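You operate a simulated robot arm through the tools that you are given. There is no shell and no other tool. Be economical: measure what you need, move in short steps, check, and stop when the job is done.

You run a simulated robot arm. Do the job below in one go: nothing can be reset, and whatever is moved stays where it is left.

JOB
Roll the unit at the white stop arm on to the red one.
Fine: lower the red stop arm first and raise the white one; release the brake to roll it and apply it again; the guide knob stays as it is.
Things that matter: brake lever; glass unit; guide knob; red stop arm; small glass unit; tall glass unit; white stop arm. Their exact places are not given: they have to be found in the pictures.

Only the result counts: the job must be done as asked and must still hold three seconds after the hand-in. Knocking over, shifting, dropping, spilling or breaking anything else fails it.

ROBOT AND FRAMES
A 6-joint arm with a two-finger parallel gripper on a trunk, on a base that drives. Base frame: it is fixed to the floor where the robot stands at the start and does not move with it; the origin is under the middle of the robot, x ahead of it, y to its left, z up. Units: mm, degrees, N and s.
With the tool pointing down near the work surface it reaches from about 100 to 700 mm from the robot's upright axis, wherever it stands. Its first joint turns from -166.0 to 166.0 degrees. Places, roughly: brake lever [1400, -1400, 500]; glass unit [1500, -5500, 500]; guide knob [1500, -1300, 500]; red stop arm [500, -100, 400]; small glass unit [1000, -6250, 500]; tall glass unit [2750, -3750, 250]; white stop arm [800, -600, 300]. Payload 3.91 kg.
The tool frame sits at the grasp point between the pads (the TCP): z along the fingers, y along the line on which they close. The tips reach 30 mm beyond it. Largest opening 110 mm; finger width 20, thickness 10; the body of the gripper, 48 by 112 mm, starts 55 mm behind the TCP.
Orientation is told as [roll, pitch, yaw] about the base's x, y, z axes, in that order, counted from this pose: with the fingers straight down and closing along the base's y, the tool's x points along the base's -x, its y along +y and its z along -z.

CONTROLS
- The arm moves only by the tool apply_moves. Its argument "deltas" is a list of rows, each an object (a shift or turn left out is 0, a gripper value left out holds the last) with "translation": the shift along the tool's x, y, z in units of 25 mm (1.0 is 25 mm), a list of three; "rotation": the turn, a rotation vector about the tool's x, y, z in units of 6 degrees (1.0 is 6 degrees), a list of three; "grip": the closure, from 0 (fully open) to 1 (shut). In form: [{"translation": [dx, dy, dz], "rotation": [wx, wy, wz], "grip": grip}, ...]. A call has 1 to 8 rows; each row shifts and turns the commanded pose from where the row before left it, along the tool's axes as they then stand. A call with a number of a shift or a turn outside -1 to 1 is refused whole. Each row takes 0.2 s and may step no farther than 50 mm and 8.6 degrees from the row before; otherwise, or with a gripper value out of range, the whole call is refused. Where a pose cannot be reached the arm comes as near as it can. A force on the tool above 90 N (or 10 N above the force at the start of the call, whichever is more), or a blocked arm, ends the call early, and 0.2 s more pass. The fingers move at their own pace (about 45 mm/s each) and stop on an object; they squeeze with about 38 N. The grip force told is the motor's: it shows also when the fingers shut on nothing. Time passes only in rows, and 0.2 s behind the last, so rows that do not move let the fingers close. The reply holds the time, the measured pose of the TCP, the force on the tool along the base axes, the opening and the grip force, in the units named above and with some noise, with the torque about the TCP (base axes, N m) and any sound that the robot's microphone picked up, and new pictures: "show" is both (left out), scene, wrist or none.
- Cameras (640 x 400 px; columns grow to the right, rows downward): "scene" is now at [-13.9, 104.2, 1307.9]; the picture's right is [-0.55, -0.84, 0.00], its down [-0.63, 0.41, -0.66] and it looks along [0.55, -0.36, -0.76] (base axes); focal length 262 px, centre (320, 200). "wrist" rides on the gripper at [77, 7, -114] in the tool frame; the picture's right is [-0.09, 1.00, 0.00], its down [-0.80, -0.07, -0.59] and it looks along [-0.59, -0.05, 0.80] (tool axes); focal length 270 px, centre (320, 200).
- move_column(by): slides the trunk up (or, below 0, down) by that many mm; the arm and the scene camera ride with it, the base frame stays. It gives what a move gives, with no picture.
- drive_base(legs): drives the robot by 1 to 6 legs, each [ahead, turn to the left] in mm and degrees, along the robot's own axes; the way and the turn of a leg run together, so that a leg with both is an arc; at most 1500 mm and 180 degrees a leg. The arm and the cameras ride along, it lands a little off, and it stops where it bumps. It gives what a move gives, and a new picture of the scene camera.
- turn_head(pan, tilt): turns the head with the scene camera to pan (to the left, within 155 degrees either way) and tilt (down, from -29 to 69), counted from straight ahead of the robot. It gives what a move gives, and a new picture of the scene camera.
- locate(camera, pixels): for up to 12 pixels [column, row] of the newest picture of that camera ("zoom" is the newest enlarged one), the place [x, y, z] in the base frame of the surface seen there, good to about 2 mm. It takes no simulated time.
- zoom(camera, box): a new picture of the part [left, top, right, bottom] of that camera's present view, enlarged. It takes no simulated time.
- finish_job(): hands the job in; it is judged then, once.

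Keep the steps short. Do not move on a guess: measure, check each grasp and each placing, and mend mistakes. In all there are 80 turns and 260 pictures (those below and enlarged ones count). Leave the gripper open and the arm clear of the work at the hand-in unless told otherwise, and finish with a single line.

The tools are called after "Emit:" as name(argument=value, ...) on one line, values as JSON. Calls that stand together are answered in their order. apply_moves: Moves the arm, as the interface text tells. Its arguments: {"type":"object","properties":{"deltas":{"type":"array"},"show":{"type":"string","enum":["both","scene","wrist","none"]}},"required":["deltas"]} The other tools are called the same way: move_column (by) slides the trunk up or down; drive_base (legs) drives the base; turn_head (pan, tilt) turns the head that bears the scene camera; locate (camera, pixels) gives the place of the surface under pixels of a picture; zoom (camera, box) takes an enlarged picture of a part of a camera's view; finish_job () hands the job in.

At the start:

```text
time_s: 0.0
ee_pos: [411.9, -296.9, 704.2]
orientation: [0.0, 0.0, -0.1]
wrist_force: [0.2, 0.4, 0.9]
moment: [-0.01, 0.03, -0.01]
gripper_width: 110.1
finger_force: 0.1
trunk travel left (down, up): [-275.0, 335.0]
robot x, y, heading: [0.3, -0.8, 0.1]
head pan, tilt: [-33.2, 49.0]
```

scene: 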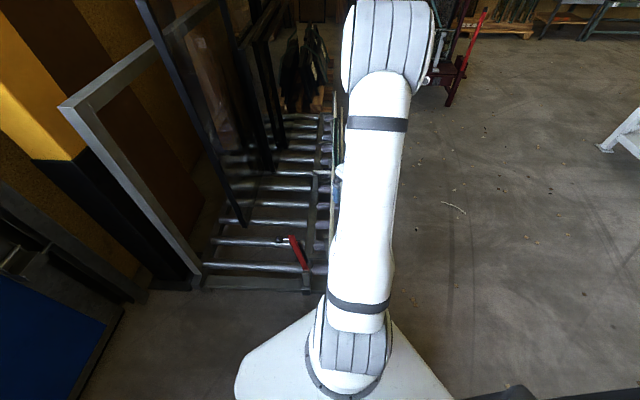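
wrist: 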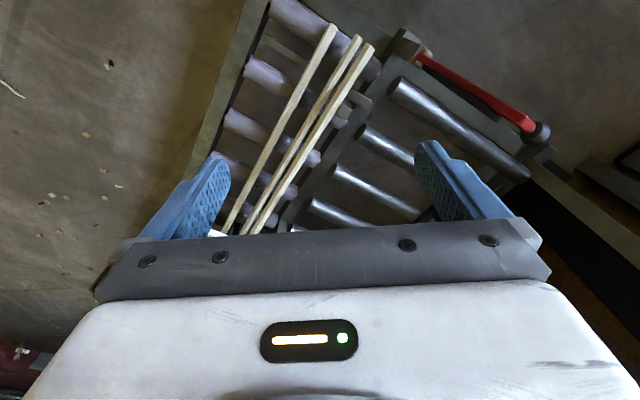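

The arm hides part of the roller conveyor in the scene view. I'll zoom on the conveyor and on the wrist view first.

Emit:
zoom(camera="scene", box=[180, 60, 360, 300])

Emit:
zoom(camera="wrist", box=[180, 0, 580, 250])

Emit:
turn_head(pan=-40, tilt=20)

```text
1.67 times, centred on (270, 180) of scene
```

zoom: 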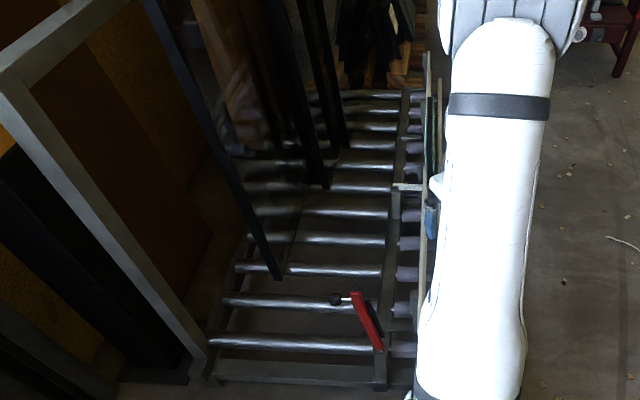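

```text
1.60 times, centred on (380, 125) of wrist
```

zoom: 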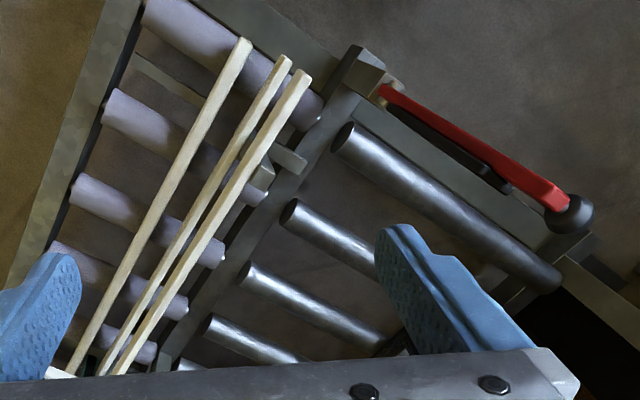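

```text
time_s: 0.9
ee_pos: [413.5, -296.7, 703.8]
orientation: [0.0, 0.1, -0.2]
wrist_force: [-0.1, -0.6, 0.9]
moment: [-0.03, -0.03, 0.02]
gripper_width: 109.9
finger_force: 0.0
trunk travel left (down, up): [-275.0, 335.0]
robot x, y, heading: [-2.0, -2.8, -0.1]
head pan, tilt: [-40.0, 20.0]
```

scene: 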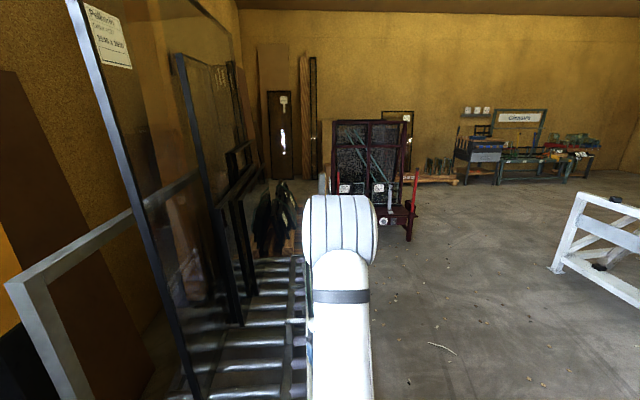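

I'll measure the conveyor's extent and swing the arm to the right/back to clear the camera view.

Emit:
apply_moves(deltas=[{"translation": [1, -1, -0.5]}, {"translation": [1, -1, -0.5]}, {"translation": [1, -1, -0.5]}, {"translation": [1, -1, -0.5]}, {"translation": [1, -1, 0]}, {"translation": [1, -1, 0]}, {"translation": [1, -1, 0]}, {"translation": [1, -1, 0]}], show="none")

Emit:
turn_head(pan=-33, tilt=49)

Emit:
locate(camera="scene", pixels=[[205, 265], [292, 238], [303, 290], [330, 120], [310, 120], [240, 222], [270, 170], [190, 270], [60, 105]])

```text
time_s: 2.7
ee_pos: [211.0, -497.6, 753.6]
orientation: [0.0, 0.0, -0.1]
wrist_force: [0.2, 0.4, 0.5]
moment: [-0.01, 0.03, -0.02]
gripper_width: 110.3
finger_force: 0.1
trunk travel left (down, up): [-275.0, 335.0]
robot x, y, heading: [-0.2, -4.2, -0.1]
head pan, tilt: [-40.0, 20.0]
```

```text
time_s: 3.7
ee_pos: [211.3, -497.1, 753.2]
orientation: [0.0, 0.1, -0.2]
wrist_force: [-0.4, -0.7, 0.4]
moment: [0.01, 0.02, -0.01]
gripper_width: 109.6
finger_force: 0.1
trunk travel left (down, up): [-275.0, 335.0]
robot x, y, heading: [0.6, -6.6, -0.2]
head pan, tilt: [-33.0, 49.0]
```

scene: 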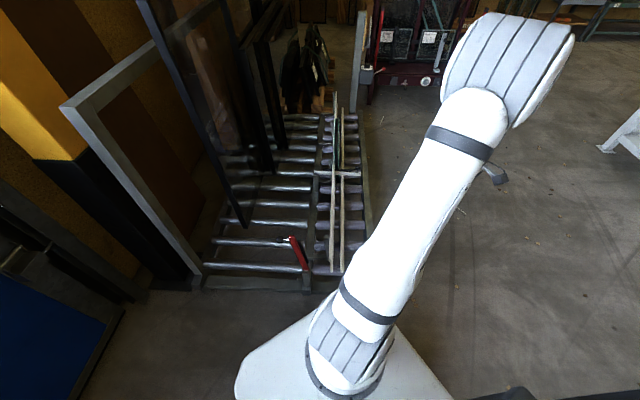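

```text
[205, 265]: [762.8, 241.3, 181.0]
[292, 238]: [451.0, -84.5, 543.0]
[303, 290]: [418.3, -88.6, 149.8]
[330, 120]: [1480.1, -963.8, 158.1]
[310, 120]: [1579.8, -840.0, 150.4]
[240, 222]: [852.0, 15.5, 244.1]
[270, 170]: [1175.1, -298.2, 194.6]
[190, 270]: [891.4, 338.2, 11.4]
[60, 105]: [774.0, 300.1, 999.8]
```

Emit:
zoom(camera="scene", box=[190, 150, 390, 300])

Emit:
zoom(camera="scene", box=[200, 0, 420, 170])

```text
2.67 times, centred on (290, 225) of scene
```

zoom: 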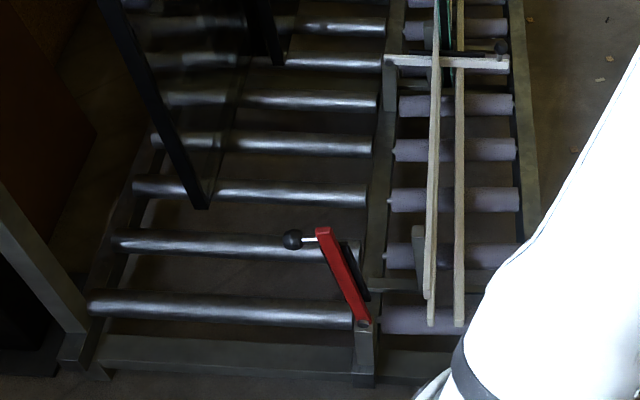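

```text
2.35 times, centred on (310, 85) of scene
```

zoom: 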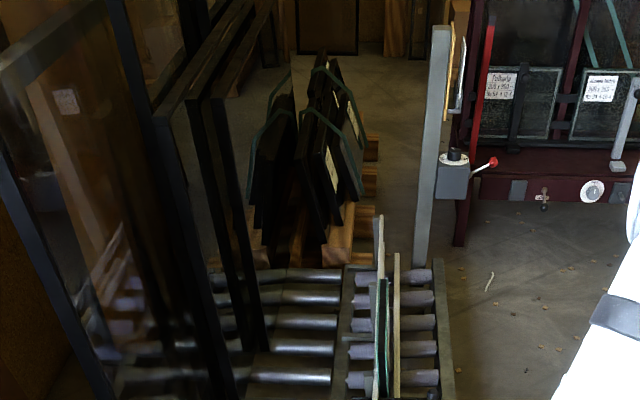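

Emit:
locate(camera="zoom", pixels=[[457, 157], [450, 180], [490, 163], [430, 50], [425, 250], [385, 290], [396, 260], [380, 225], [545, 198], [592, 190], [300, 110], [385, 350]])

Emit:
zoom(camera="scene", box=[270, 150, 390, 300])

```text
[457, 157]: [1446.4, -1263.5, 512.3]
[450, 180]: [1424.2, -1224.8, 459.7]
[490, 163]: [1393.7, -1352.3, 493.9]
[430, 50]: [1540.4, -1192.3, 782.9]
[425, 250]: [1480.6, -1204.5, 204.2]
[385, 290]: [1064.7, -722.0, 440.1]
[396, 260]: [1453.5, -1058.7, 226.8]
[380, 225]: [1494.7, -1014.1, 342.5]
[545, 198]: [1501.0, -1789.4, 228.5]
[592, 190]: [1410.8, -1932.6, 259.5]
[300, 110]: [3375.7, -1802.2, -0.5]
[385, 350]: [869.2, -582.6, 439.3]
```

```text
2.67 times, centred on (330, 225) of scene
```

zoom: 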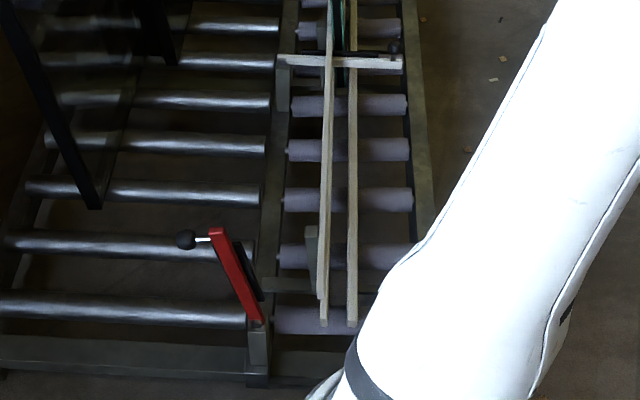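

Emit:
locate(camera="zoom", pixels=[[186, 239], [218, 235], [237, 280], [257, 318], [258, 345], [394, 46], [398, 62], [330, 62], [284, 62], [345, 200], [326, 200], [344, 75]])

Emit:
locate(camera="scene", pixels=[[340, 125], [335, 95], [343, 112], [338, 270], [345, 145], [337, 150], [310, 210], [330, 216], [365, 185], [355, 215]])

```text
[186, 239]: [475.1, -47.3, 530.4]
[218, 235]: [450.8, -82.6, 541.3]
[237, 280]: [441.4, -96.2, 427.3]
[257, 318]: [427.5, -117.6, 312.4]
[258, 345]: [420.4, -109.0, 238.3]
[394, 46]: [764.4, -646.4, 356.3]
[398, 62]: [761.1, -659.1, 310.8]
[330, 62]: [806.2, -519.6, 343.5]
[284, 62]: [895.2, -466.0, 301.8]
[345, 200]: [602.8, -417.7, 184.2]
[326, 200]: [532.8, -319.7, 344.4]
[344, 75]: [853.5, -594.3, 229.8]
```

```text
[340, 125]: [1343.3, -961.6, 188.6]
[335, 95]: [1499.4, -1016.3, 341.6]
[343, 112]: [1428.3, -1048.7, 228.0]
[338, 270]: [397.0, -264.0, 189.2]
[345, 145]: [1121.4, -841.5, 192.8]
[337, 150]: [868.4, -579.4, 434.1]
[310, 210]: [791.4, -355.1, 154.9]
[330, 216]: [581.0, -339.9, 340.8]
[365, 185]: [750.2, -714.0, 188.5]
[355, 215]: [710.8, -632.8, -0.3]
```

Red arm is up (pivot ≈[427,-115,310], tip z 541), white is down across the lane. I'll look around to find the glass units, whose rough places lie far to the right.

Emit:
turn_head(pan=-75, tilt=12)

Emit:
zoom(camera="scene", box=[160, 80, 480, 280])

Emit:
turn_head(pan=-38, tilt=30)

Emit:
zoom(camera="scene", box=[240, 80, 400, 280])

```text
time_s: 4.8
ee_pos: [211.1, -496.7, 753.8]
orientation: [0.0, 0.1, -0.2]
wrist_force: [0.6, 0.2, 0.2]
moment: [-0.03, -0.01, 0.0]
gripper_width: 110.1
finger_force: 0.0
trunk travel left (down, up): [-275.0, 335.0]
robot x, y, heading: [-1.5, -4.9, -0.1]
head pan, tilt: [-75.0, 12.0]
```

scene: 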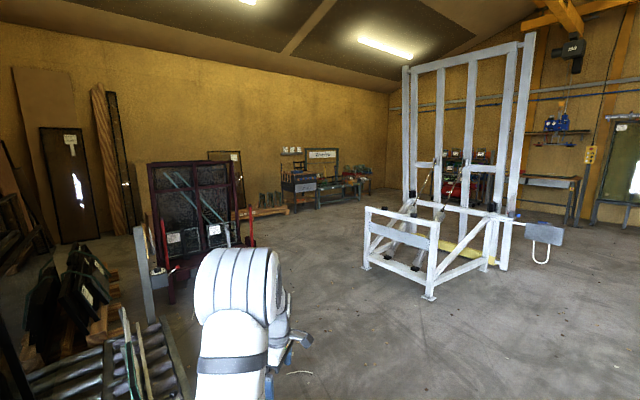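

```text
2.00 times, centred on (320, 180) of scene
```

zoom: 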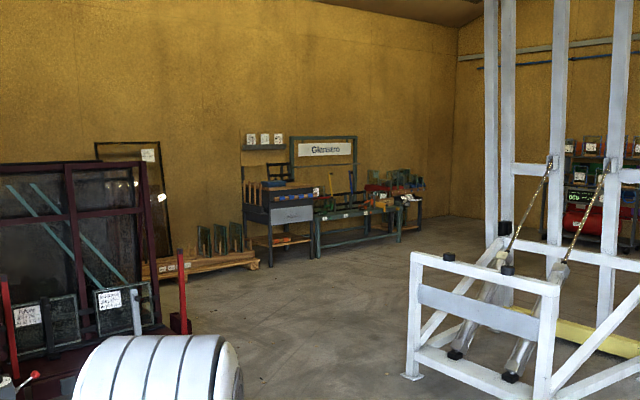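

```text
time_s: 5.8
ee_pos: [210.5, -497.1, 753.0]
orientation: [0.0, -0.1, -0.3]
wrist_force: [0.5, -0.2, 0.4]
moment: [0.0, -0.03, 0.03]
gripper_width: 109.9
finger_force: 0.0
trunk travel left (down, up): [-275.0, 335.0]
robot x, y, heading: [-1.9, -5.8, 0.0]
head pan, tilt: [-38.0, 30.0]
```

scene: 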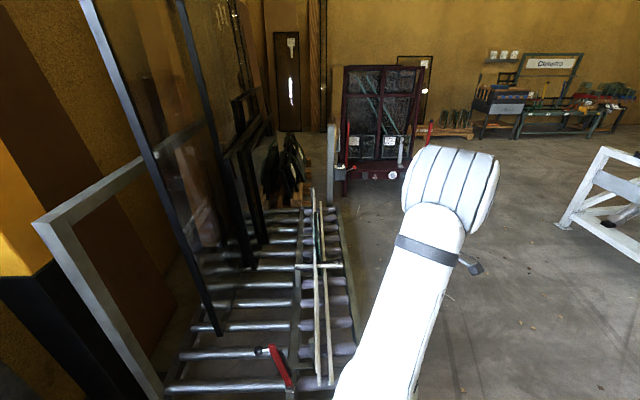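

```text
2.00 times, centred on (320, 180) of scene
```

zoom: 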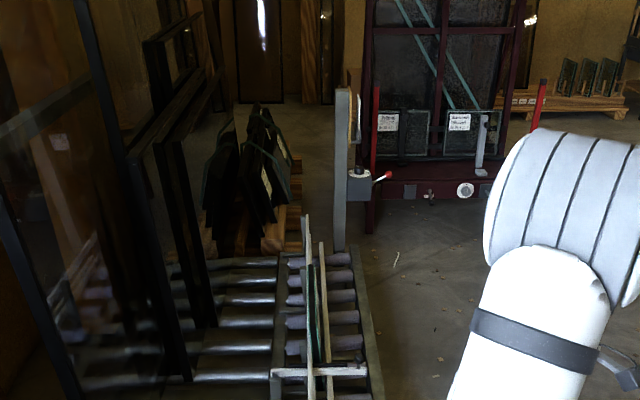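

Emit:
zoom(camera="scene", box=[290, 180, 354, 280])

Emit:
zoom(camera="scene", box=[320, 120, 400, 200])

```text
4.00 times, centred on (322, 230) of scene
```

zoom: 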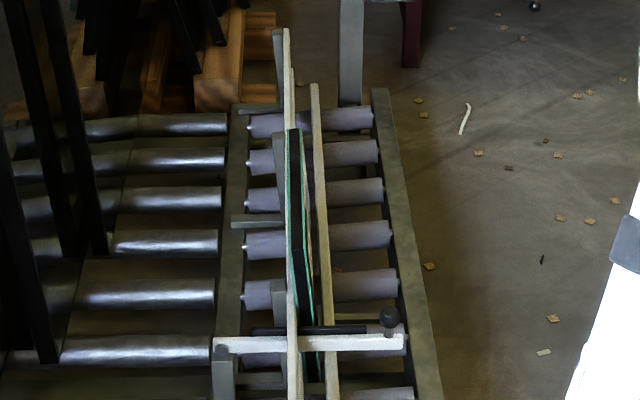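

```text
5.00 times, centred on (360, 160) of scene
```

zoom: 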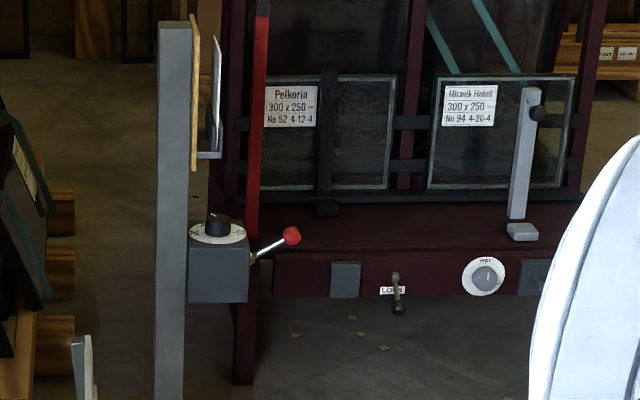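

Emit:
zoom(camera="scene", box=[302, 200, 350, 280])

Emit:
locate(camera="scene", pixels=[[363, 177], [359, 180], [353, 181], [343, 184], [340, 168], [348, 171], [350, 186], [331, 193], [320, 181]])

```text
5.00 times, centred on (326, 240) of scene
```

zoom: 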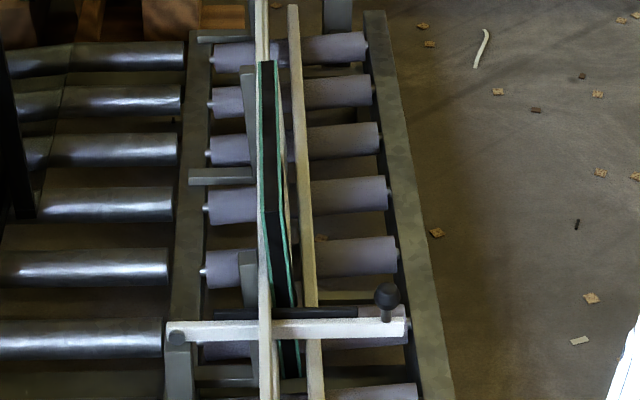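

```text
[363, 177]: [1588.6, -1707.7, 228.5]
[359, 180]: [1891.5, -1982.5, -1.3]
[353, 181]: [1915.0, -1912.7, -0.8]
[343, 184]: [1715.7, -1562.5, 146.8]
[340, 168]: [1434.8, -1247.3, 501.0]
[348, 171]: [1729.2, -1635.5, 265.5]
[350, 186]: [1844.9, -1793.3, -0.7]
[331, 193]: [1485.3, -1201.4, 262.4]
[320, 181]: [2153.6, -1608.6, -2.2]
```

Emit:
locate(camera="zoom", pixels=[[266, 62], [270, 190], [267, 208], [282, 300], [275, 210], [278, 305], [290, 345], [262, 150], [300, 150], [312, 280], [265, 300], [340, 328]])

```text
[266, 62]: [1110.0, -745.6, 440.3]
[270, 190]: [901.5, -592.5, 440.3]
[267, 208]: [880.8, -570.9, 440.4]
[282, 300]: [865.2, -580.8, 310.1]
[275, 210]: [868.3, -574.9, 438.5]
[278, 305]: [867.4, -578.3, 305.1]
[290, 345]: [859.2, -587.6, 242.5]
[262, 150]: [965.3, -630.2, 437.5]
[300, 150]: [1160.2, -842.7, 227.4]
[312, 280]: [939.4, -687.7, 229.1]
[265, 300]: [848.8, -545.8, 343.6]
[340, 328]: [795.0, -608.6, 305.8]
```

Unit: double-glazed ~300×250×20, standing between the rails, just behind the white arm. The plan for the red arm: grasp its black ball (≈[482,-49,519]) with the fingers closing along the lane (yaw 54°), then swing it over. Moving above it first at travel height.

Emit:
apply_moves(deltas=[{"translation": [-0.6, 1, 0]}, {"translation": [-0.6, 1, 0]}, {"translation": [-0.6, 1, 0]}, {"translation": [-0.6, 1, 0]}, {"translation": [-0.6, 1, 0]}, {"translation": [-0.6, 1, 0]}, {"translation": [-0.6, 1, 0]}, {"translation": [-0.6, 1, 0]}], show="none")

Emit:
apply_moves(deltas=[{"translation": [-0.6, 1, 0]}, {"translation": [-0.6, 1, 0]}, {"translation": [-0.6, 1, 0]}, {"translation": [-0.6, 1, 0]}, {"translation": [-0.6, 1, 0]}, {"translation": [-0.6, 1, 0]}, {"translation": [-0.6, 1, 0]}, {"translation": [-0.6, 1, 0]}], show="none")

Emit:
apply_moves(deltas=[{"translation": [-0.6, 1, 0]}, {"translation": [-0.6, 0.92, 0], "rotation": [0, 0, -1]}, {"rotation": [0, 0, -1]}, {"rotation": [0, 0, -1]}, {"rotation": [0, 0, -1]}, {"rotation": [0, 0, -1]}, {"rotation": [0, 0, -1]}, {"rotation": [0, 0, -1]}], show="none")

Emit:
apply_moves(deltas=[{"rotation": [0, 0, -1]}, {"rotation": [0, 0, -1]}, {"translation": [0, 0, 0.5]}])

```text
time_s: 7.6
ee_pos: [330.7, -299.2, 752.1]
orientation: [0.0, 0.0, -0.1]
wrist_force: [-0.3, -0.3, 0.1]
moment: [-0.01, 0.04, 0.01]
gripper_width: 110.2
finger_force: 0.1
trunk travel left (down, up): [-275.0, 335.0]
robot x, y, heading: [-1.6, -3.4, 0.1]
head pan, tilt: [-38.0, 30.0]
```

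```text
time_s: 9.4
ee_pos: [451.4, -101.7, 754.5]
orientation: [0.0, 0.0, -0.2]
wrist_force: [0.0, 0.0, 0.8]
moment: [0.02, 0.0, 0.01]
gripper_width: 110.1
finger_force: 0.2
trunk travel left (down, up): [-275.0, 335.0]
robot x, y, heading: [0.9, -0.7, 0.0]
head pan, tilt: [-38.0, 30.0]
```

```text
time_s: 11.2
ee_pos: [483.1, -49.3, 755.3]
orientation: [0.1, -0.1, 41.8]
wrist_force: [0.1, 0.2, 1.3]
moment: [-0.01, 0.01, -0.04]
gripper_width: 110.0
finger_force: 0.0
trunk travel left (down, up): [-275.0, 335.0]
robot x, y, heading: [-4.1, -2.2, 0.2]
head pan, tilt: [-38.0, 30.0]
```

```text
time_s: 12.0
ee_pos: [483.6, -47.7, 741.1]
orientation: [0.1, 0.0, 54.0]
wrist_force: [-0.2, 1.0, -0.1]
moment: [0.0, -0.01, -0.03]
gripper_width: 109.9
finger_force: 0.1
trunk travel left (down, up): [-275.0, 335.0]
robot x, y, heading: [-1.9, -5.0, 0.2]
head pan, tilt: [-38.0, 30.0]
```

scene: 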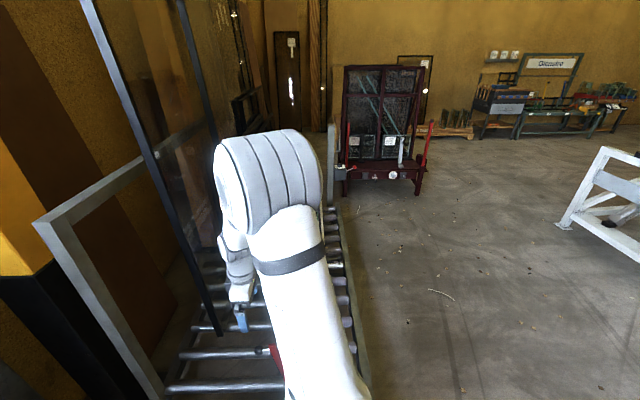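
wrist: 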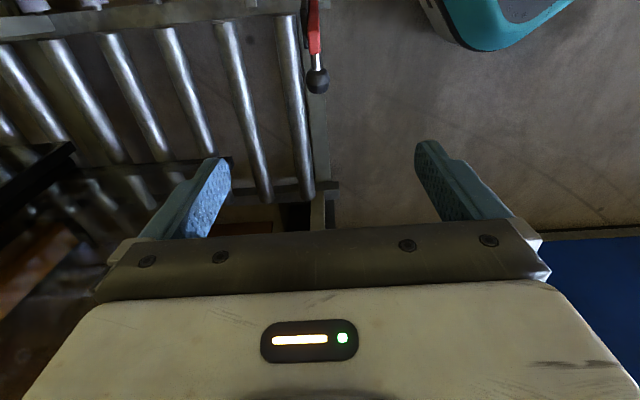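

Emit:
locate(camera="wrist", pixels=[[317, 80], [316, 62], [313, 30], [313, 8], [303, 8], [320, 15]])

Emit:
zoom(camera="wrist", box=[270, 0, 370, 110])

```text
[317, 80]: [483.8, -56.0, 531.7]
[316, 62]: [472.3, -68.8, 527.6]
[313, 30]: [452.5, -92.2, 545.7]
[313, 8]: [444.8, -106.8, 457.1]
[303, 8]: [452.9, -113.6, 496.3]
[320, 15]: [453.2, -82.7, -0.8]
```

```text
3.64 times, centred on (320, 55) of wrist
```

zoom: 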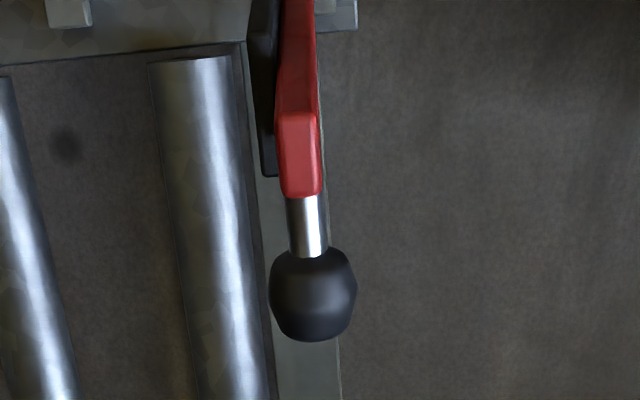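

Ball centre ≈[486,-54,518]. Descend straddling it, then check before closing.

Emit:
apply_moves(deltas=[{"translation": [0.15, -0.23, 1]}, {"translation": [0, 0, 1]}, {"translation": [0, 0, 1]}, {"translation": [0, 0, 1]}, {"translation": [0, 0, 1]}, {"translation": [0, 0, 1]}, {"translation": [0, 0, 1]}, {"translation": [0, 0, 1]}], show="none")

Emit:
apply_moves(deltas=[{"translation": [0, 0, 0.92]}], show="wrist")

```text
time_s: 13.8
ee_pos: [486.1, -57.9, 538.2]
orientation: [0.0, 0.0, 53.9]
wrist_force: [-0.7, -0.2, -0.6]
moment: [-0.03, 0.01, -0.04]
gripper_width: 110.0
finger_force: 0.0
trunk travel left (down, up): [-275.0, 335.0]
robot x, y, heading: [0.3, -0.5, 0.2]
head pan, tilt: [-38.0, 30.0]
```

```text
time_s: 14.2
ee_pos: [485.9, -57.6, 518.0]
orientation: [0.0, -0.1, 53.8]
wrist_force: [0.2, -0.2, 0.1]
moment: [-0.01, -0.04, 0.0]
gripper_width: 110.1
finger_force: 0.1
trunk travel left (down, up): [-275.0, 335.0]
robot x, y, heading: [-2.7, -5.1, 0.0]
head pan, tilt: [-38.0, 30.0]
```

wrist: 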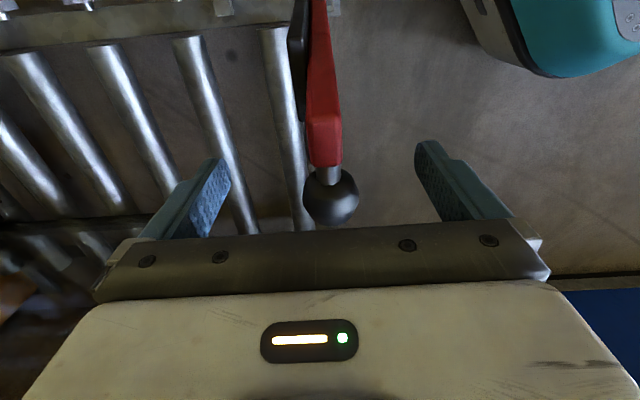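

Ball appears at (330,195), the TCP projects to (320,190): well placed. Close.

Emit:
apply_moves(deltas=[{"translation": [0, 0.2, 0], "grip": 0.5}, {"grip": 1}, {"grip": 1}, {"grip": 1}, {"grip": 1}, {"grip": 1}, {"grip": 1}], show="wrist")

```text
time_s: 15.8
ee_pos: [483.5, -54.2, 515.8]
orientation: [0.1, 0.0, 53.7]
wrist_force: [0.0, -1.4, -0.9]
moment: [-0.02, -0.03, 0.0]
gripper_width: 29.2
finger_force: 44.5
trunk travel left (down, up): [-275.0, 335.0]
robot x, y, heading: [1.7, -1.9, 0.2]
head pan, tilt: [-38.0, 30.0]
```

wrist: 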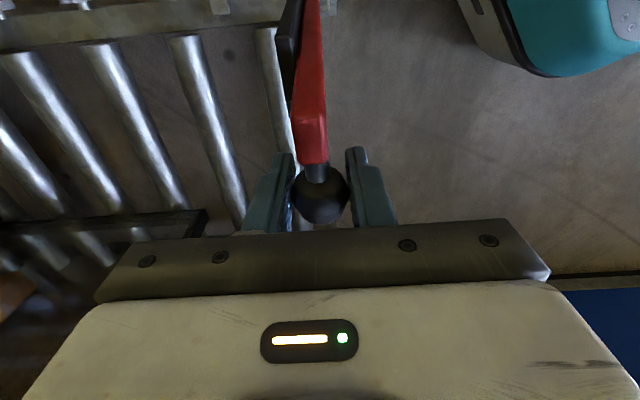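

Grip holds (29 mm ball, 44 N). Now the first part of the arc about the pivot (t=151, z≈302, R≈233).

Emit:
apply_moves(deltas=[{"translation": [0.916, 0, -0.332]}, {"translation": [0.944, 0, -0.236]}, {"translation": [0.968, 0, -0.136]}, {"translation": [0.976, 0, -0.036]}], show="wrist")

```text
time_s: 16.8
ee_pos: [425.9, -129.7, 537.0]
orientation: [0.1, 0.0, 53.7]
wrist_force: [11.5, -5.7, -18.4]
moment: [0.24, -0.14, -0.19]
gripper_width: 29.3
finger_force: 44.7
trunk travel left (down, up): [-275.0, 335.0]
robot x, y, heading: [-2.8, -5.5, 0.1]
head pan, tilt: [-38.0, 30.0]
```

wrist: 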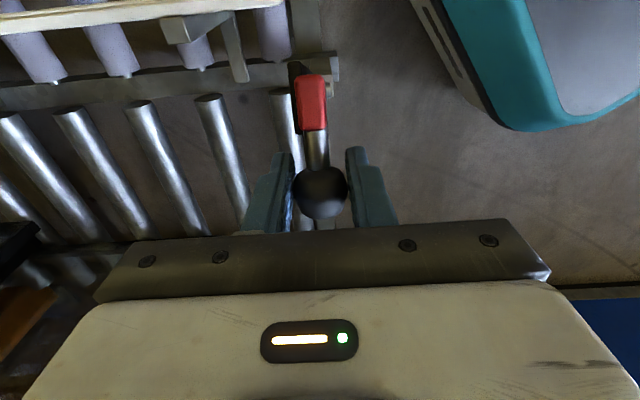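

Arm follows at vertical; small radial force, so I lower R by ~2 mm and continue.

Emit:
apply_moves(deltas=[{"translation": [0.972, -0.06, 0.14]}, {"translation": [0.96, -0.04, 0.18]}, {"translation": [0.94, -0.03, 0.268]}, {"translation": [0.904, -0.03, 0.364]}, {"translation": [0.86, -0.03, 0.46]}, {"translation": [0.808, -0.03, 0.544]}], show="wrist")

```text
time_s: 18.2
ee_pos: [345.9, -240.2, 484.7]
orientation: [0.6, 0.0, 53.7]
wrist_force: [-24.2, 26.7, -6.8]
moment: [0.17, 0.03, 0.15]
gripper_width: 29.5
finger_force: 45.4
trunk travel left (down, up): [-275.0, 335.0]
robot x, y, heading: [-2.7, -0.1, -0.3]
head pan, tilt: [-38.0, 30.0]
```

wrist: 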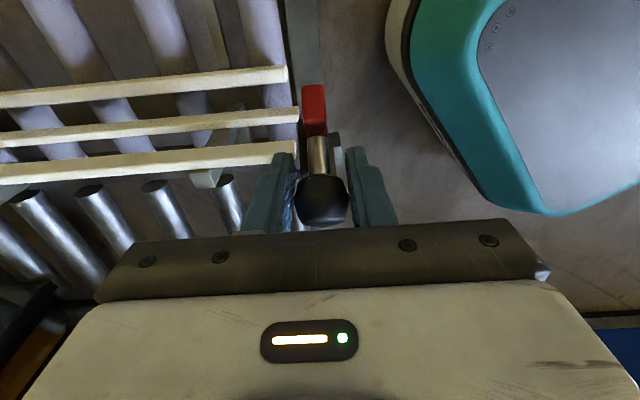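

Emit:
apply_moves(deltas=[{"translation": [0.748, 0.12, 0.628]}, {"translation": [0.676, 0.03, 0.7]}, {"translation": [0.604, 0, 0.772]}, {"translation": [0.516, 0, 0.824]}], show="none")

Emit:
apply_moves(deltas=[{"translation": [0.428, 0, 0.88]}, {"translation": [0.332, 0, 0.916]}], show="wrist")

```text
time_s: 19.2
ee_pos: [306.3, -292.2, 414.8]
orientation: [0.1, -0.1, 53.7]
wrist_force: [-27.8, 4.2, 9.8]
moment: [0.85, -0.15, 0.23]
gripper_width: 28.9
finger_force: 44.8
trunk travel left (down, up): [-275.0, 335.0]
robot x, y, heading: [-1.7, -2.1, -0.2]
head pan, tilt: [-38.0, 30.0]
```

```text
time_s: 19.8
ee_pos: [297.8, -305.8, 368.4]
orientation: [0.1, -0.1, 53.8]
wrist_force: [-35.0, -0.5, 7.2]
moment: [0.43, -0.08, 0.29]
gripper_width: 29.3
finger_force: 45.3
trunk travel left (down, up): [-275.0, 335.0]
robot x, y, heading: [-3.8, -5.6, 0.1]
head pan, tilt: [-38.0, 30.0]
```

wrist: 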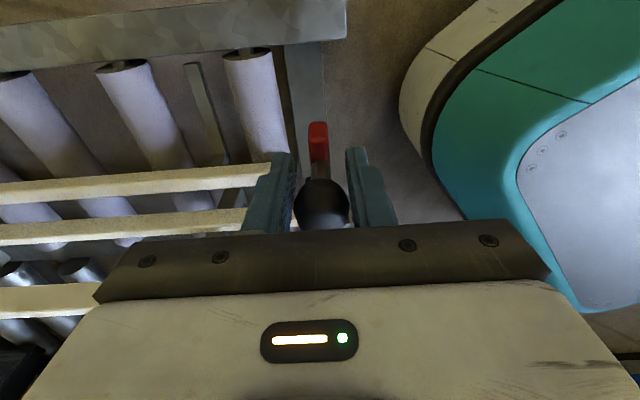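

Emit:
apply_moves(deltas=[{"translation": [0.3, 0.12, 0.6]}, {"translation": [0.05, 0, 0.35]}], show="wrist")

```text
time_s: 20.4
ee_pos: [291.8, -312.4, 344.1]
orientation: [-0.2, 0.1, 54.0]
wrist_force: [10.5, 10.9, -1.7]
moment: [0.63, -0.39, 0.03]
gripper_width: 29.3
finger_force: 44.6
trunk travel left (down, up): [-275.0, 335.0]
robot x, y, heading: [-3.0, -4.3, 0.0]
head pan, tilt: [-38.0, 30.0]
```

wrist: 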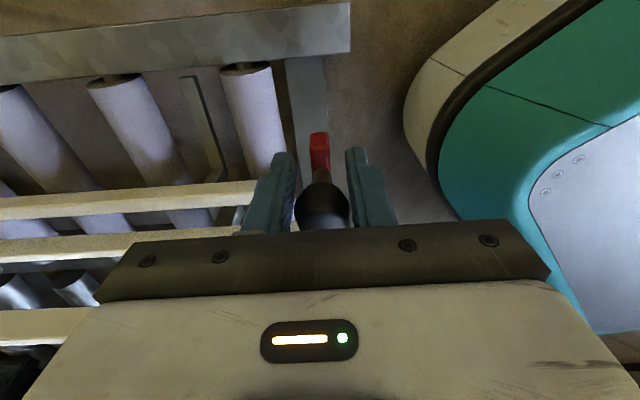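

Knob height 344, like white's. Nudge down to see if it's on its stop.

Emit:
apply_moves(deltas=[{"translation": [0, 0, 0.2]}, {"translation": [0, 0, 0.2]}], show="none")

```text
time_s: 21.0
ee_pos: [291.6, -312.3, 337.9]
orientation: [-0.3, 0.1, 53.7]
wrist_force: [-2.6, -12.5, 34.5]
moment: [0.33, -0.26, -0.07]
gripper_width: 29.6
finger_force: 45.7
trunk travel left (down, up): [-275.0, 335.0]
robot x, y, heading: [-1.6, -6.1, -0.1]
head pan, tilt: [-38.0, 30.0]
```

Upward reaction 34 N: it rests on its stop. Release and rise.

Emit:
apply_moves(deltas=[{"translation": [0, 0, -0.2], "grip": 0.5}, {"grip": 0.3}, {"grip": 0.3}, {"grip": 0.3}, {"translation": [0, 0, -1]}, {"translation": [0, 0, -1]}, {"translation": [0, 0, -1]}, {"translation": [0, 0, -1]}], show="none")

Emit:
apply_moves(deltas=[{"translation": [0, 0, -1]}, {"translation": [0, 0, -1]}, {"translation": [0, 0, -1]}, {"translation": [0, 0, -1]}, {"translation": [0, 0, -1]}, {"translation": [0, 0, -1]}, {"translation": [0, 0, -1]}, {"translation": [0, 0, -1]}], show="wrist")

Emit:
turn_head(pan=-38, tilt=50)

```text
time_s: 22.8
ee_pos: [289.7, -312.6, 440.6]
orientation: [0.1, 0.0, 53.8]
wrist_force: [-0.3, 0.1, -0.8]
moment: [0.03, -0.02, 0.0]
gripper_width: 77.0
finger_force: 0.1
trunk travel left (down, up): [-275.0, 335.0]
robot x, y, heading: [-0.3, -6.0, -0.1]
head pan, tilt: [-38.0, 30.0]
```

```text
time_s: 24.6
ee_pos: [290.8, -315.6, 640.2]
orientation: [0.0, 0.0, 53.8]
wrist_force: [0.4, 0.1, -0.8]
moment: [0.03, 0.02, 0.02]
gripper_width: 77.2
finger_force: 0.0
trunk travel left (down, up): [-275.0, 335.0]
robot x, y, heading: [-1.7, -0.3, 0.1]
head pan, tilt: [-38.0, 30.0]
```

wrist: 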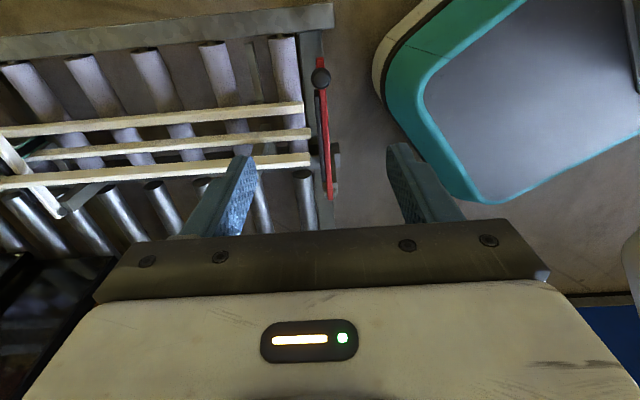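

```text
time_s: 25.4
ee_pos: [292.2, -315.8, 639.3]
orientation: [0.0, 0.0, 53.8]
wrist_force: [-0.7, 0.3, -0.3]
moment: [-0.01, -0.02, 0.01]
gripper_width: 77.0
finger_force: 0.0
trunk travel left (down, up): [-275.0, 335.0]
robot x, y, heading: [-1.5, -3.1, -0.1]
head pan, tilt: [-38.0, 50.0]
```

scene: 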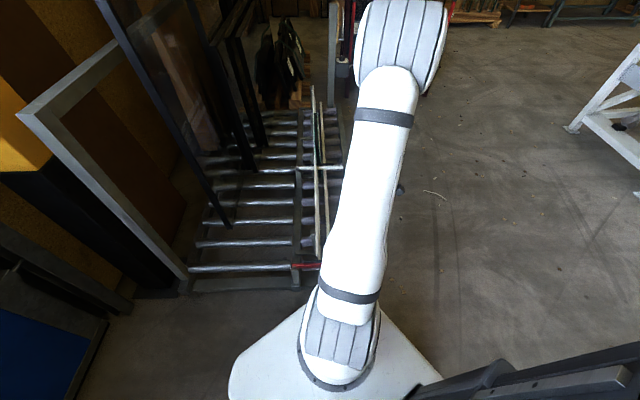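

Red arm is down flat. Measure the base's footprint to plan the drive.

Emit:
locate(camera="wrist", pixels=[[378, 85], [445, 10], [480, 195], [630, 120], [332, 10], [320, 75], [328, 190], [400, 25]])

Emit:
locate(camera="scene", pixels=[[300, 312], [235, 375], [435, 378], [405, 335], [620, 380], [480, 385]])

```text
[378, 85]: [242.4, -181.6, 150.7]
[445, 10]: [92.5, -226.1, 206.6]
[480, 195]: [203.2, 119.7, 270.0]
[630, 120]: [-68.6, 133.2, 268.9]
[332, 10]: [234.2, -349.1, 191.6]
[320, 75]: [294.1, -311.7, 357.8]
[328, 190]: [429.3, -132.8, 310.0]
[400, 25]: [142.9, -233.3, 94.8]
```

```text
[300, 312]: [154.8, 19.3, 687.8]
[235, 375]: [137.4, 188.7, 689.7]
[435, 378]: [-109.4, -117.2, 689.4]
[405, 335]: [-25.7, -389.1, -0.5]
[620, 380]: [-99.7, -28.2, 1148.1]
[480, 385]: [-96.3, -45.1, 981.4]
```

Base ≈ ±245 × ±235 mm. I'll drive round to the right side of the lane: turn −126°, ahead 445, turn +90°. First a look to the right/behind.

Emit:
turn_head(pan=-130, tilt=35)

```text
time_s: 27.1
ee_pos: [290.2, -314.8, 640.2]
orientation: [0.0, 0.0, 53.8]
wrist_force: [-0.4, -0.3, -0.2]
moment: [0.0, 0.03, 0.01]
gripper_width: 77.0
finger_force: 0.0
trunk travel left (down, up): [-275.0, 335.0]
robot x, y, heading: [-0.5, -3.7, -0.1]
head pan, tilt: [-130.0, 35.0]
```

scene: 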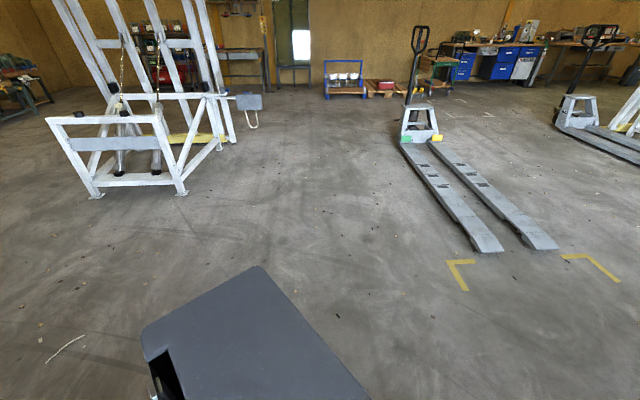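

Clear floor. Drive.

Emit:
drive_base(legs=[[0, -126], [450, 0], [0, 90]])

Emit:
turn_head(pan=30, tilt=40)

```text
time_s: 38.8
ee_pos: [-155.0, -808.7, 640.0]
orientation: [0.1, 0.0, 22.7]
wrist_force: [0.3, -1.2, -1.1]
moment: [0.01, 0.03, 0.0]
gripper_width: 76.9
finger_force: 0.0
trunk travel left (down, up): [-275.0, 335.0]
robot x, y, heading: [-259.5, -410.3, -31.6]
head pan, tilt: [-130.0, 35.0]
```

scene: 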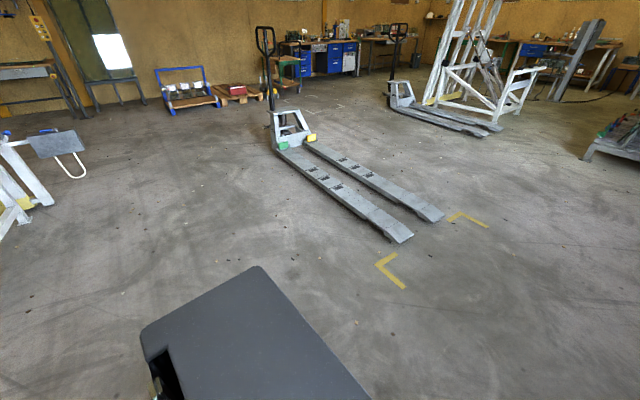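

```text
time_s: 41.3
ee_pos: [-155.8, -809.8, 640.5]
orientation: [-0.1, 0.0, 22.7]
wrist_force: [-1.4, 0.2, 0.7]
moment: [0.03, 0.0, 0.0]
gripper_width: 77.0
finger_force: 0.1
trunk travel left (down, up): [-275.0, 335.0]
robot x, y, heading: [-255.8, -407.4, -31.7]
head pan, tilt: [30.0, 40.0]
```

scene: 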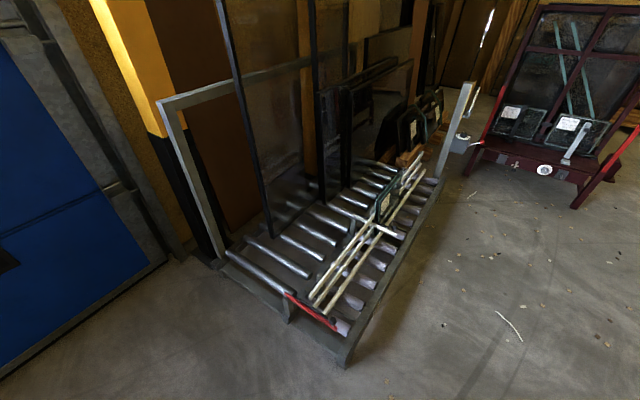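

Emit:
drive_base(legs=[[0, -2.2], [620, 0]])

```text
time_s: 45.1
ee_pos: [342.4, -1155.8, 639.7]
orientation: [0.0, 0.0, 20.6]
wrist_force: [-0.2, 0.5, 0.6]
moment: [0.03, 0.02, 0.0]
gripper_width: 76.8
finger_force: 0.1
trunk travel left (down, up): [-275.0, 335.0]
robot x, y, heading: [257.8, -752.0, -33.9]
head pan, tilt: [30.0, 40.0]
```

scene: 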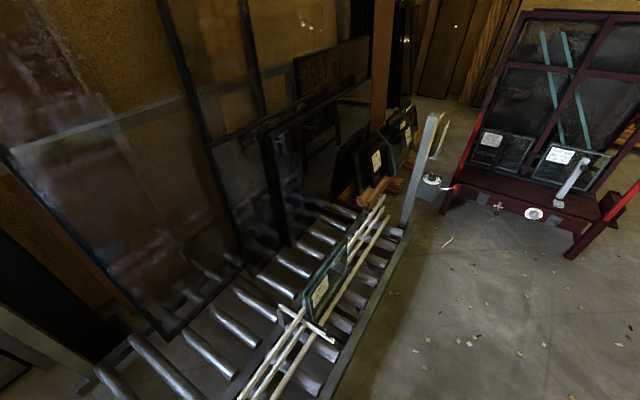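

Emit:
drive_base(legs=[[350, -2]])

Emit:
turn_head(pan=60, tilt=55)

Emit:
zoom(camera="scene", box=[160, 60, 480, 280])

```text
time_s: 47.4
ee_pos: [606.4, -1353.3, 639.5]
orientation: [0.0, 0.0, 18.6]
wrist_force: [-0.2, -0.2, 0.1]
moment: [0.02, -0.01, -0.01]
gripper_width: 77.1
finger_force: 0.0
trunk travel left (down, up): [-275.0, 335.0]
robot x, y, heading: [538.0, -946.1, -36.2]
head pan, tilt: [30.0, 40.0]
```

scene: 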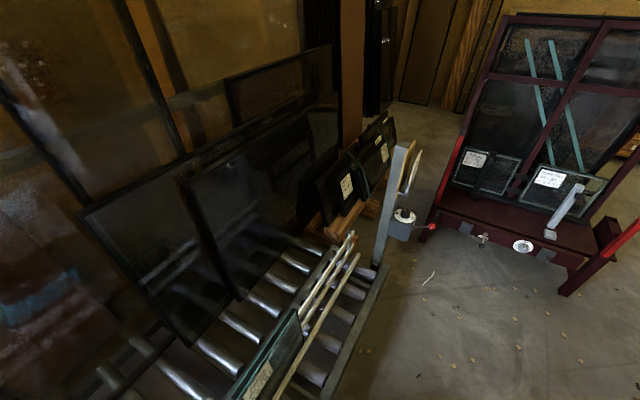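

```text
time_s: 48.3
ee_pos: [608.4, -1354.9, 639.4]
orientation: [-0.1, -0.1, 18.6]
wrist_force: [0.9, -0.5, -0.3]
moment: [0.0, -0.04, 0.0]
gripper_width: 76.9
finger_force: 0.1
trunk travel left (down, up): [-275.0, 335.0]
robot x, y, heading: [539.0, -947.5, -36.6]
head pan, tilt: [60.0, 55.0]
```

scene: 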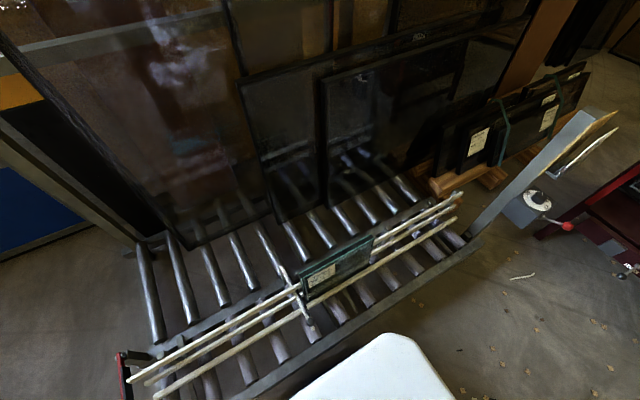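

```text
1.82 times, centred on (320, 170) of scene
```

zoom: 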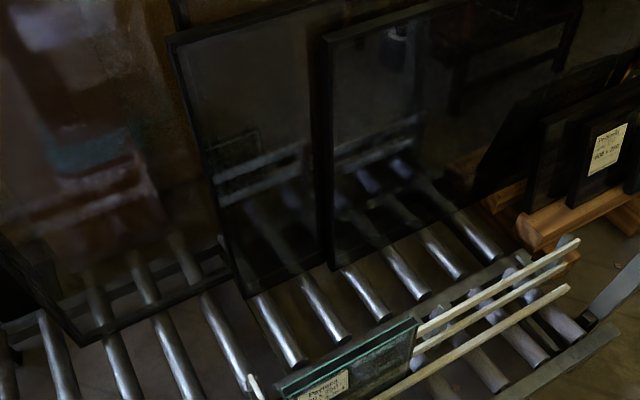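

Robot stands beside the lane (s=993, t=−448). Swing the arm round the front to above the white arm's ball ≈[771,-653], at z 640.

Emit:
apply_moves(deltas=[{"rotation": [0, 0, -1]}, {"rotation": [0, 0, -1]}, {"rotation": [0, 0, -1]}, {"rotation": [0, 0, -1]}, {"rotation": [0, 0, -1]}, {"rotation": [0, 0, -0.9]}], show="none")

Emit:
apply_moves(deltas=[{"translation": [-1, 0, 0]}, {"translation": [-1, 0, 0]}, {"translation": [-1, 0, 0]}, {"translation": [-1, 0, 0]}, {"translation": [-1, 0, 0]}, {"translation": [-1, 0, 0]}, {"translation": [-1, 0, 0]}, {"translation": [-1, 0, 0]}], show="none")

Emit:
apply_moves(deltas=[{"translation": [-1, 0, 0]}, {"translation": [-1, 0, 0]}, {"translation": [-1, 0, 0]}, {"translation": [-1, 0, 0]}, {"translation": [-1, 0, 0]}, {"translation": [-1, 0, 0]}, {"translation": [-1, 0, 0]}, {"translation": [-0.5, 0, 0]}], show="none")

Emit:
apply_moves(deltas=[{"translation": [-1, 1, 0]}, {"translation": [-1, 1, 0]}, {"translation": [-1, 1, 0]}, {"translation": [-1, 1, 0]}, {"translation": [-1, 1, 0]}, {"translation": [-1, 1, 0]}, {"translation": [-1, 1, 0]}, {"translation": [-1, 1, 0]}], show="none")

Emit:
apply_moves(deltas=[{"translation": [-1, 1, 0]}, {"translation": [-0.5, 1, 0]}, {"translation": [-0.5, 0.8, 0]}])

```text
time_s: 49.7
ee_pos: [608.2, -1354.0, 640.4]
orientation: [0.0, -0.1, 54.1]
wrist_force: [-0.4, 0.4, 0.1]
moment: [-0.02, -0.02, 0.0]
gripper_width: 77.0
finger_force: 0.0
trunk travel left (down, up): [-275.0, 335.0]
robot x, y, heading: [537.5, -945.8, -36.2]
head pan, tilt: [60.0, 55.0]
```

```text
time_s: 51.5
ee_pos: [744.0, -1230.0, 640.7]
orientation: [0.0, 0.1, 53.9]
wrist_force: [0.1, -0.1, 0.8]
moment: [0.02, 0.02, 0.0]
gripper_width: 77.0
finger_force: 0.1
out of reach, approached as far as the arm can: row 5, 6, 7, 8
trunk travel left (down, up): [-275.0, 335.0]
robot x, y, heading: [538.7, -944.9, -36.4]
head pan, tilt: [60.0, 55.0]
```

```text
time_s: 53.3
ee_pos: [868.1, -1096.5, 638.9]
orientation: [0.0, 0.0, 53.9]
wrist_force: [-0.8, -0.4, -0.4]
moment: [0.01, 0.01, 0.01]
gripper_width: 77.0
finger_force: 0.1
out of reach, approached as far as the arm can: row 1, 2, 3, 4
trunk travel left (down, up): [-275.0, 335.0]
robot x, y, heading: [539.9, -948.9, -36.3]
head pan, tilt: [60.0, 55.0]
```

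```text
time_s: 55.1
ee_pos: [857.1, -818.9, 639.2]
orientation: [0.0, 0.0, 53.9]
wrist_force: [-0.4, -0.2, -0.8]
moment: [0.01, -0.01, -0.04]
gripper_width: 77.1
finger_force: 0.1
out of reach, approached as far as the arm can: row 1, 2, 3, 4
trunk travel left (down, up): [-275.0, 335.0]
robot x, y, heading: [538.8, -946.3, -36.4]
head pan, tilt: [60.0, 55.0]
```

```text
time_s: 55.9
ee_pos: [828.7, -736.8, 636.4]
orientation: [0.1, -0.1, 53.8]
wrist_force: [0.2, -0.6, 0.3]
moment: [0.02, -0.02, 0.0]
gripper_width: 77.1
finger_force: 0.0
trunk travel left (down, up): [-275.0, 335.0]
robot x, y, heading: [538.3, -942.4, -36.4]
head pan, tilt: [60.0, 55.0]
```

scene: 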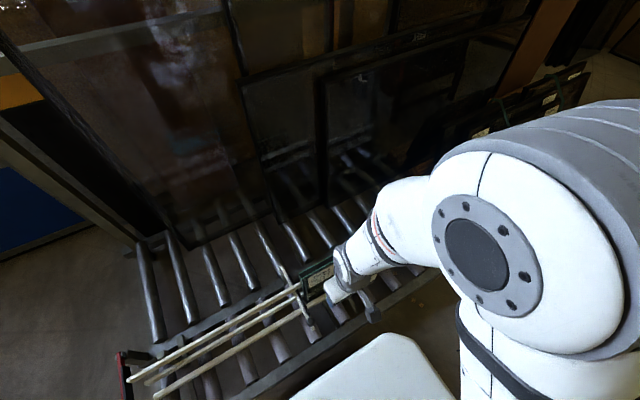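
wrist: 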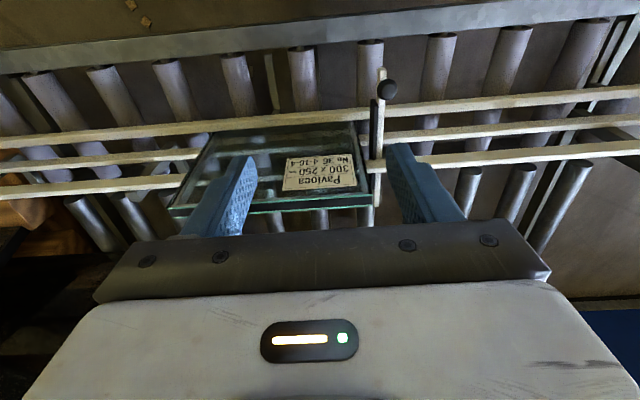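

Emit:
locate(camera="wrist", pixels=[[386, 88], [378, 115], [376, 150], [367, 190], [375, 185]])

Emit:
zoom(camera="wrist", box=[300, 60, 460, 210])

Emit:
locate(camera="scene", pixels=[[198, 245], [280, 222], [326, 205], [170, 215], [240, 80], [320, 75], [160, 170]])

```text
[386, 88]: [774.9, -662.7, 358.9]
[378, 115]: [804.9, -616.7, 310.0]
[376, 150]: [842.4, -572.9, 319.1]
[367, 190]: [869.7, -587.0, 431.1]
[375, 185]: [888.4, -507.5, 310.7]
```

```text
2.67 times, centred on (380, 135) of wrist
```

zoom: 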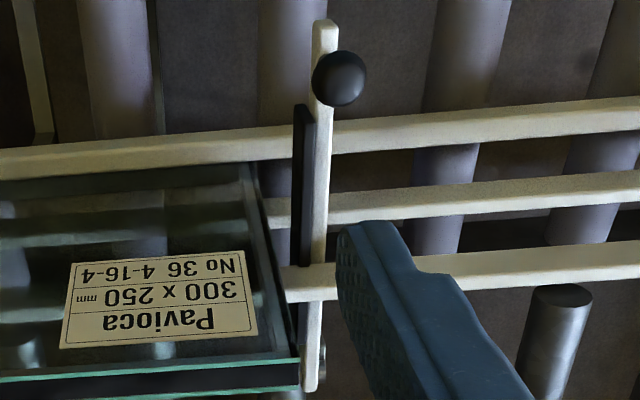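

```text
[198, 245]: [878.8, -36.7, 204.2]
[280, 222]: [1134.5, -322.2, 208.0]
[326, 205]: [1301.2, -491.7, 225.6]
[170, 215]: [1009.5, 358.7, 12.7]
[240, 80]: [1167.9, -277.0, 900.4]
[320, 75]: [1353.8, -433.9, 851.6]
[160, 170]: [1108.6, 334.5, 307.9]
```

Ball centre ≈[775,-658,345]; label on unit "Pavioca 300×250 No 36 4-16-4" (24 mm thick). Move over it and descend, keeping fingers clear of the glass (t offset 120 mm).

Emit:
apply_moves(deltas=[{"translation": [-0.65, 0.9, 0]}, {"translation": [-0.64, 0.9, 0]}, {"translation": [0, 0.9, 0]}, {"translation": [0, 0.89, 0]}, {"translation": [0, 0, 1]}, {"translation": [0, 0, 1]}, {"translation": [0, 0, 1]}, {"translation": [0, 0, 1]}], show="wrist")

```text
time_s: 57.7
ee_pos: [776.4, -657.2, 539.1]
orientation: [0.0, 0.1, 54.0]
wrist_force: [0.1, 0.3, 1.1]
moment: [0.0, 0.01, 0.03]
gripper_width: 77.0
finger_force: 0.0
trunk travel left (down, up): [-275.0, 335.0]
robot x, y, heading: [536.8, -945.5, -36.3]
head pan, tilt: [60.0, 55.0]
```

wrist: 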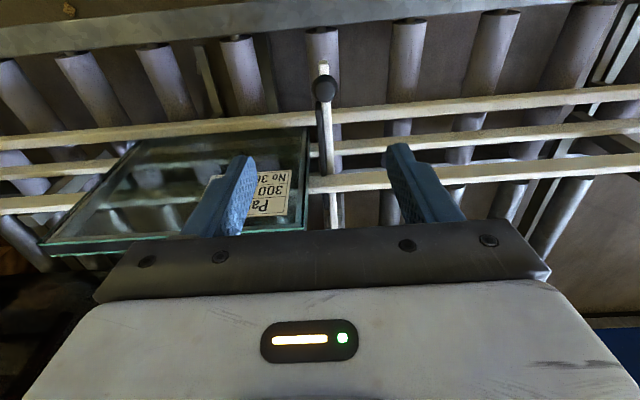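

Emit:
apply_moves(deltas=[{"translation": [0, 0, 1]}, {"translation": [0, 0, 1]}, {"translation": [0, 0, 1]}, {"translation": [0, 0, 1]}, {"translation": [0, 0, 1]}, {"translation": [0, 0, 1]}, {"translation": [0, 0, 1]}, {"translation": [0, 0, 0.7]}], show="wrist")

```text
time_s: 59.5
ee_pos: [777.8, -657.9, 344.7]
orientation: [0.0, 0.0, 54.0]
wrist_force: [-0.8, 0.1, -0.2]
moment: [0.01, -0.02, -0.06]
gripper_width: 76.9
finger_force: 0.0
trunk travel left (down, up): [-275.0, 335.0]
robot x, y, heading: [537.1, -949.5, -36.3]
head pan, tilt: [60.0, 55.0]
```

wrist: 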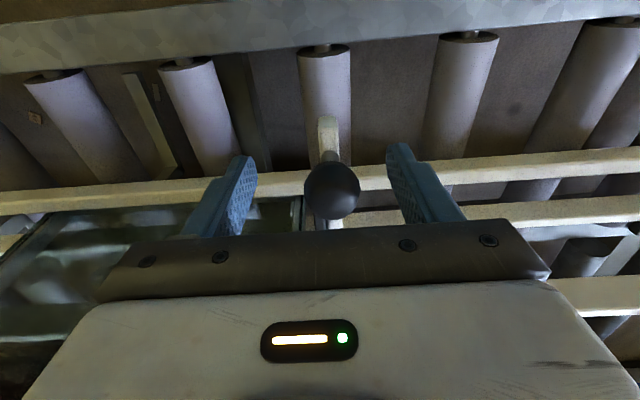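

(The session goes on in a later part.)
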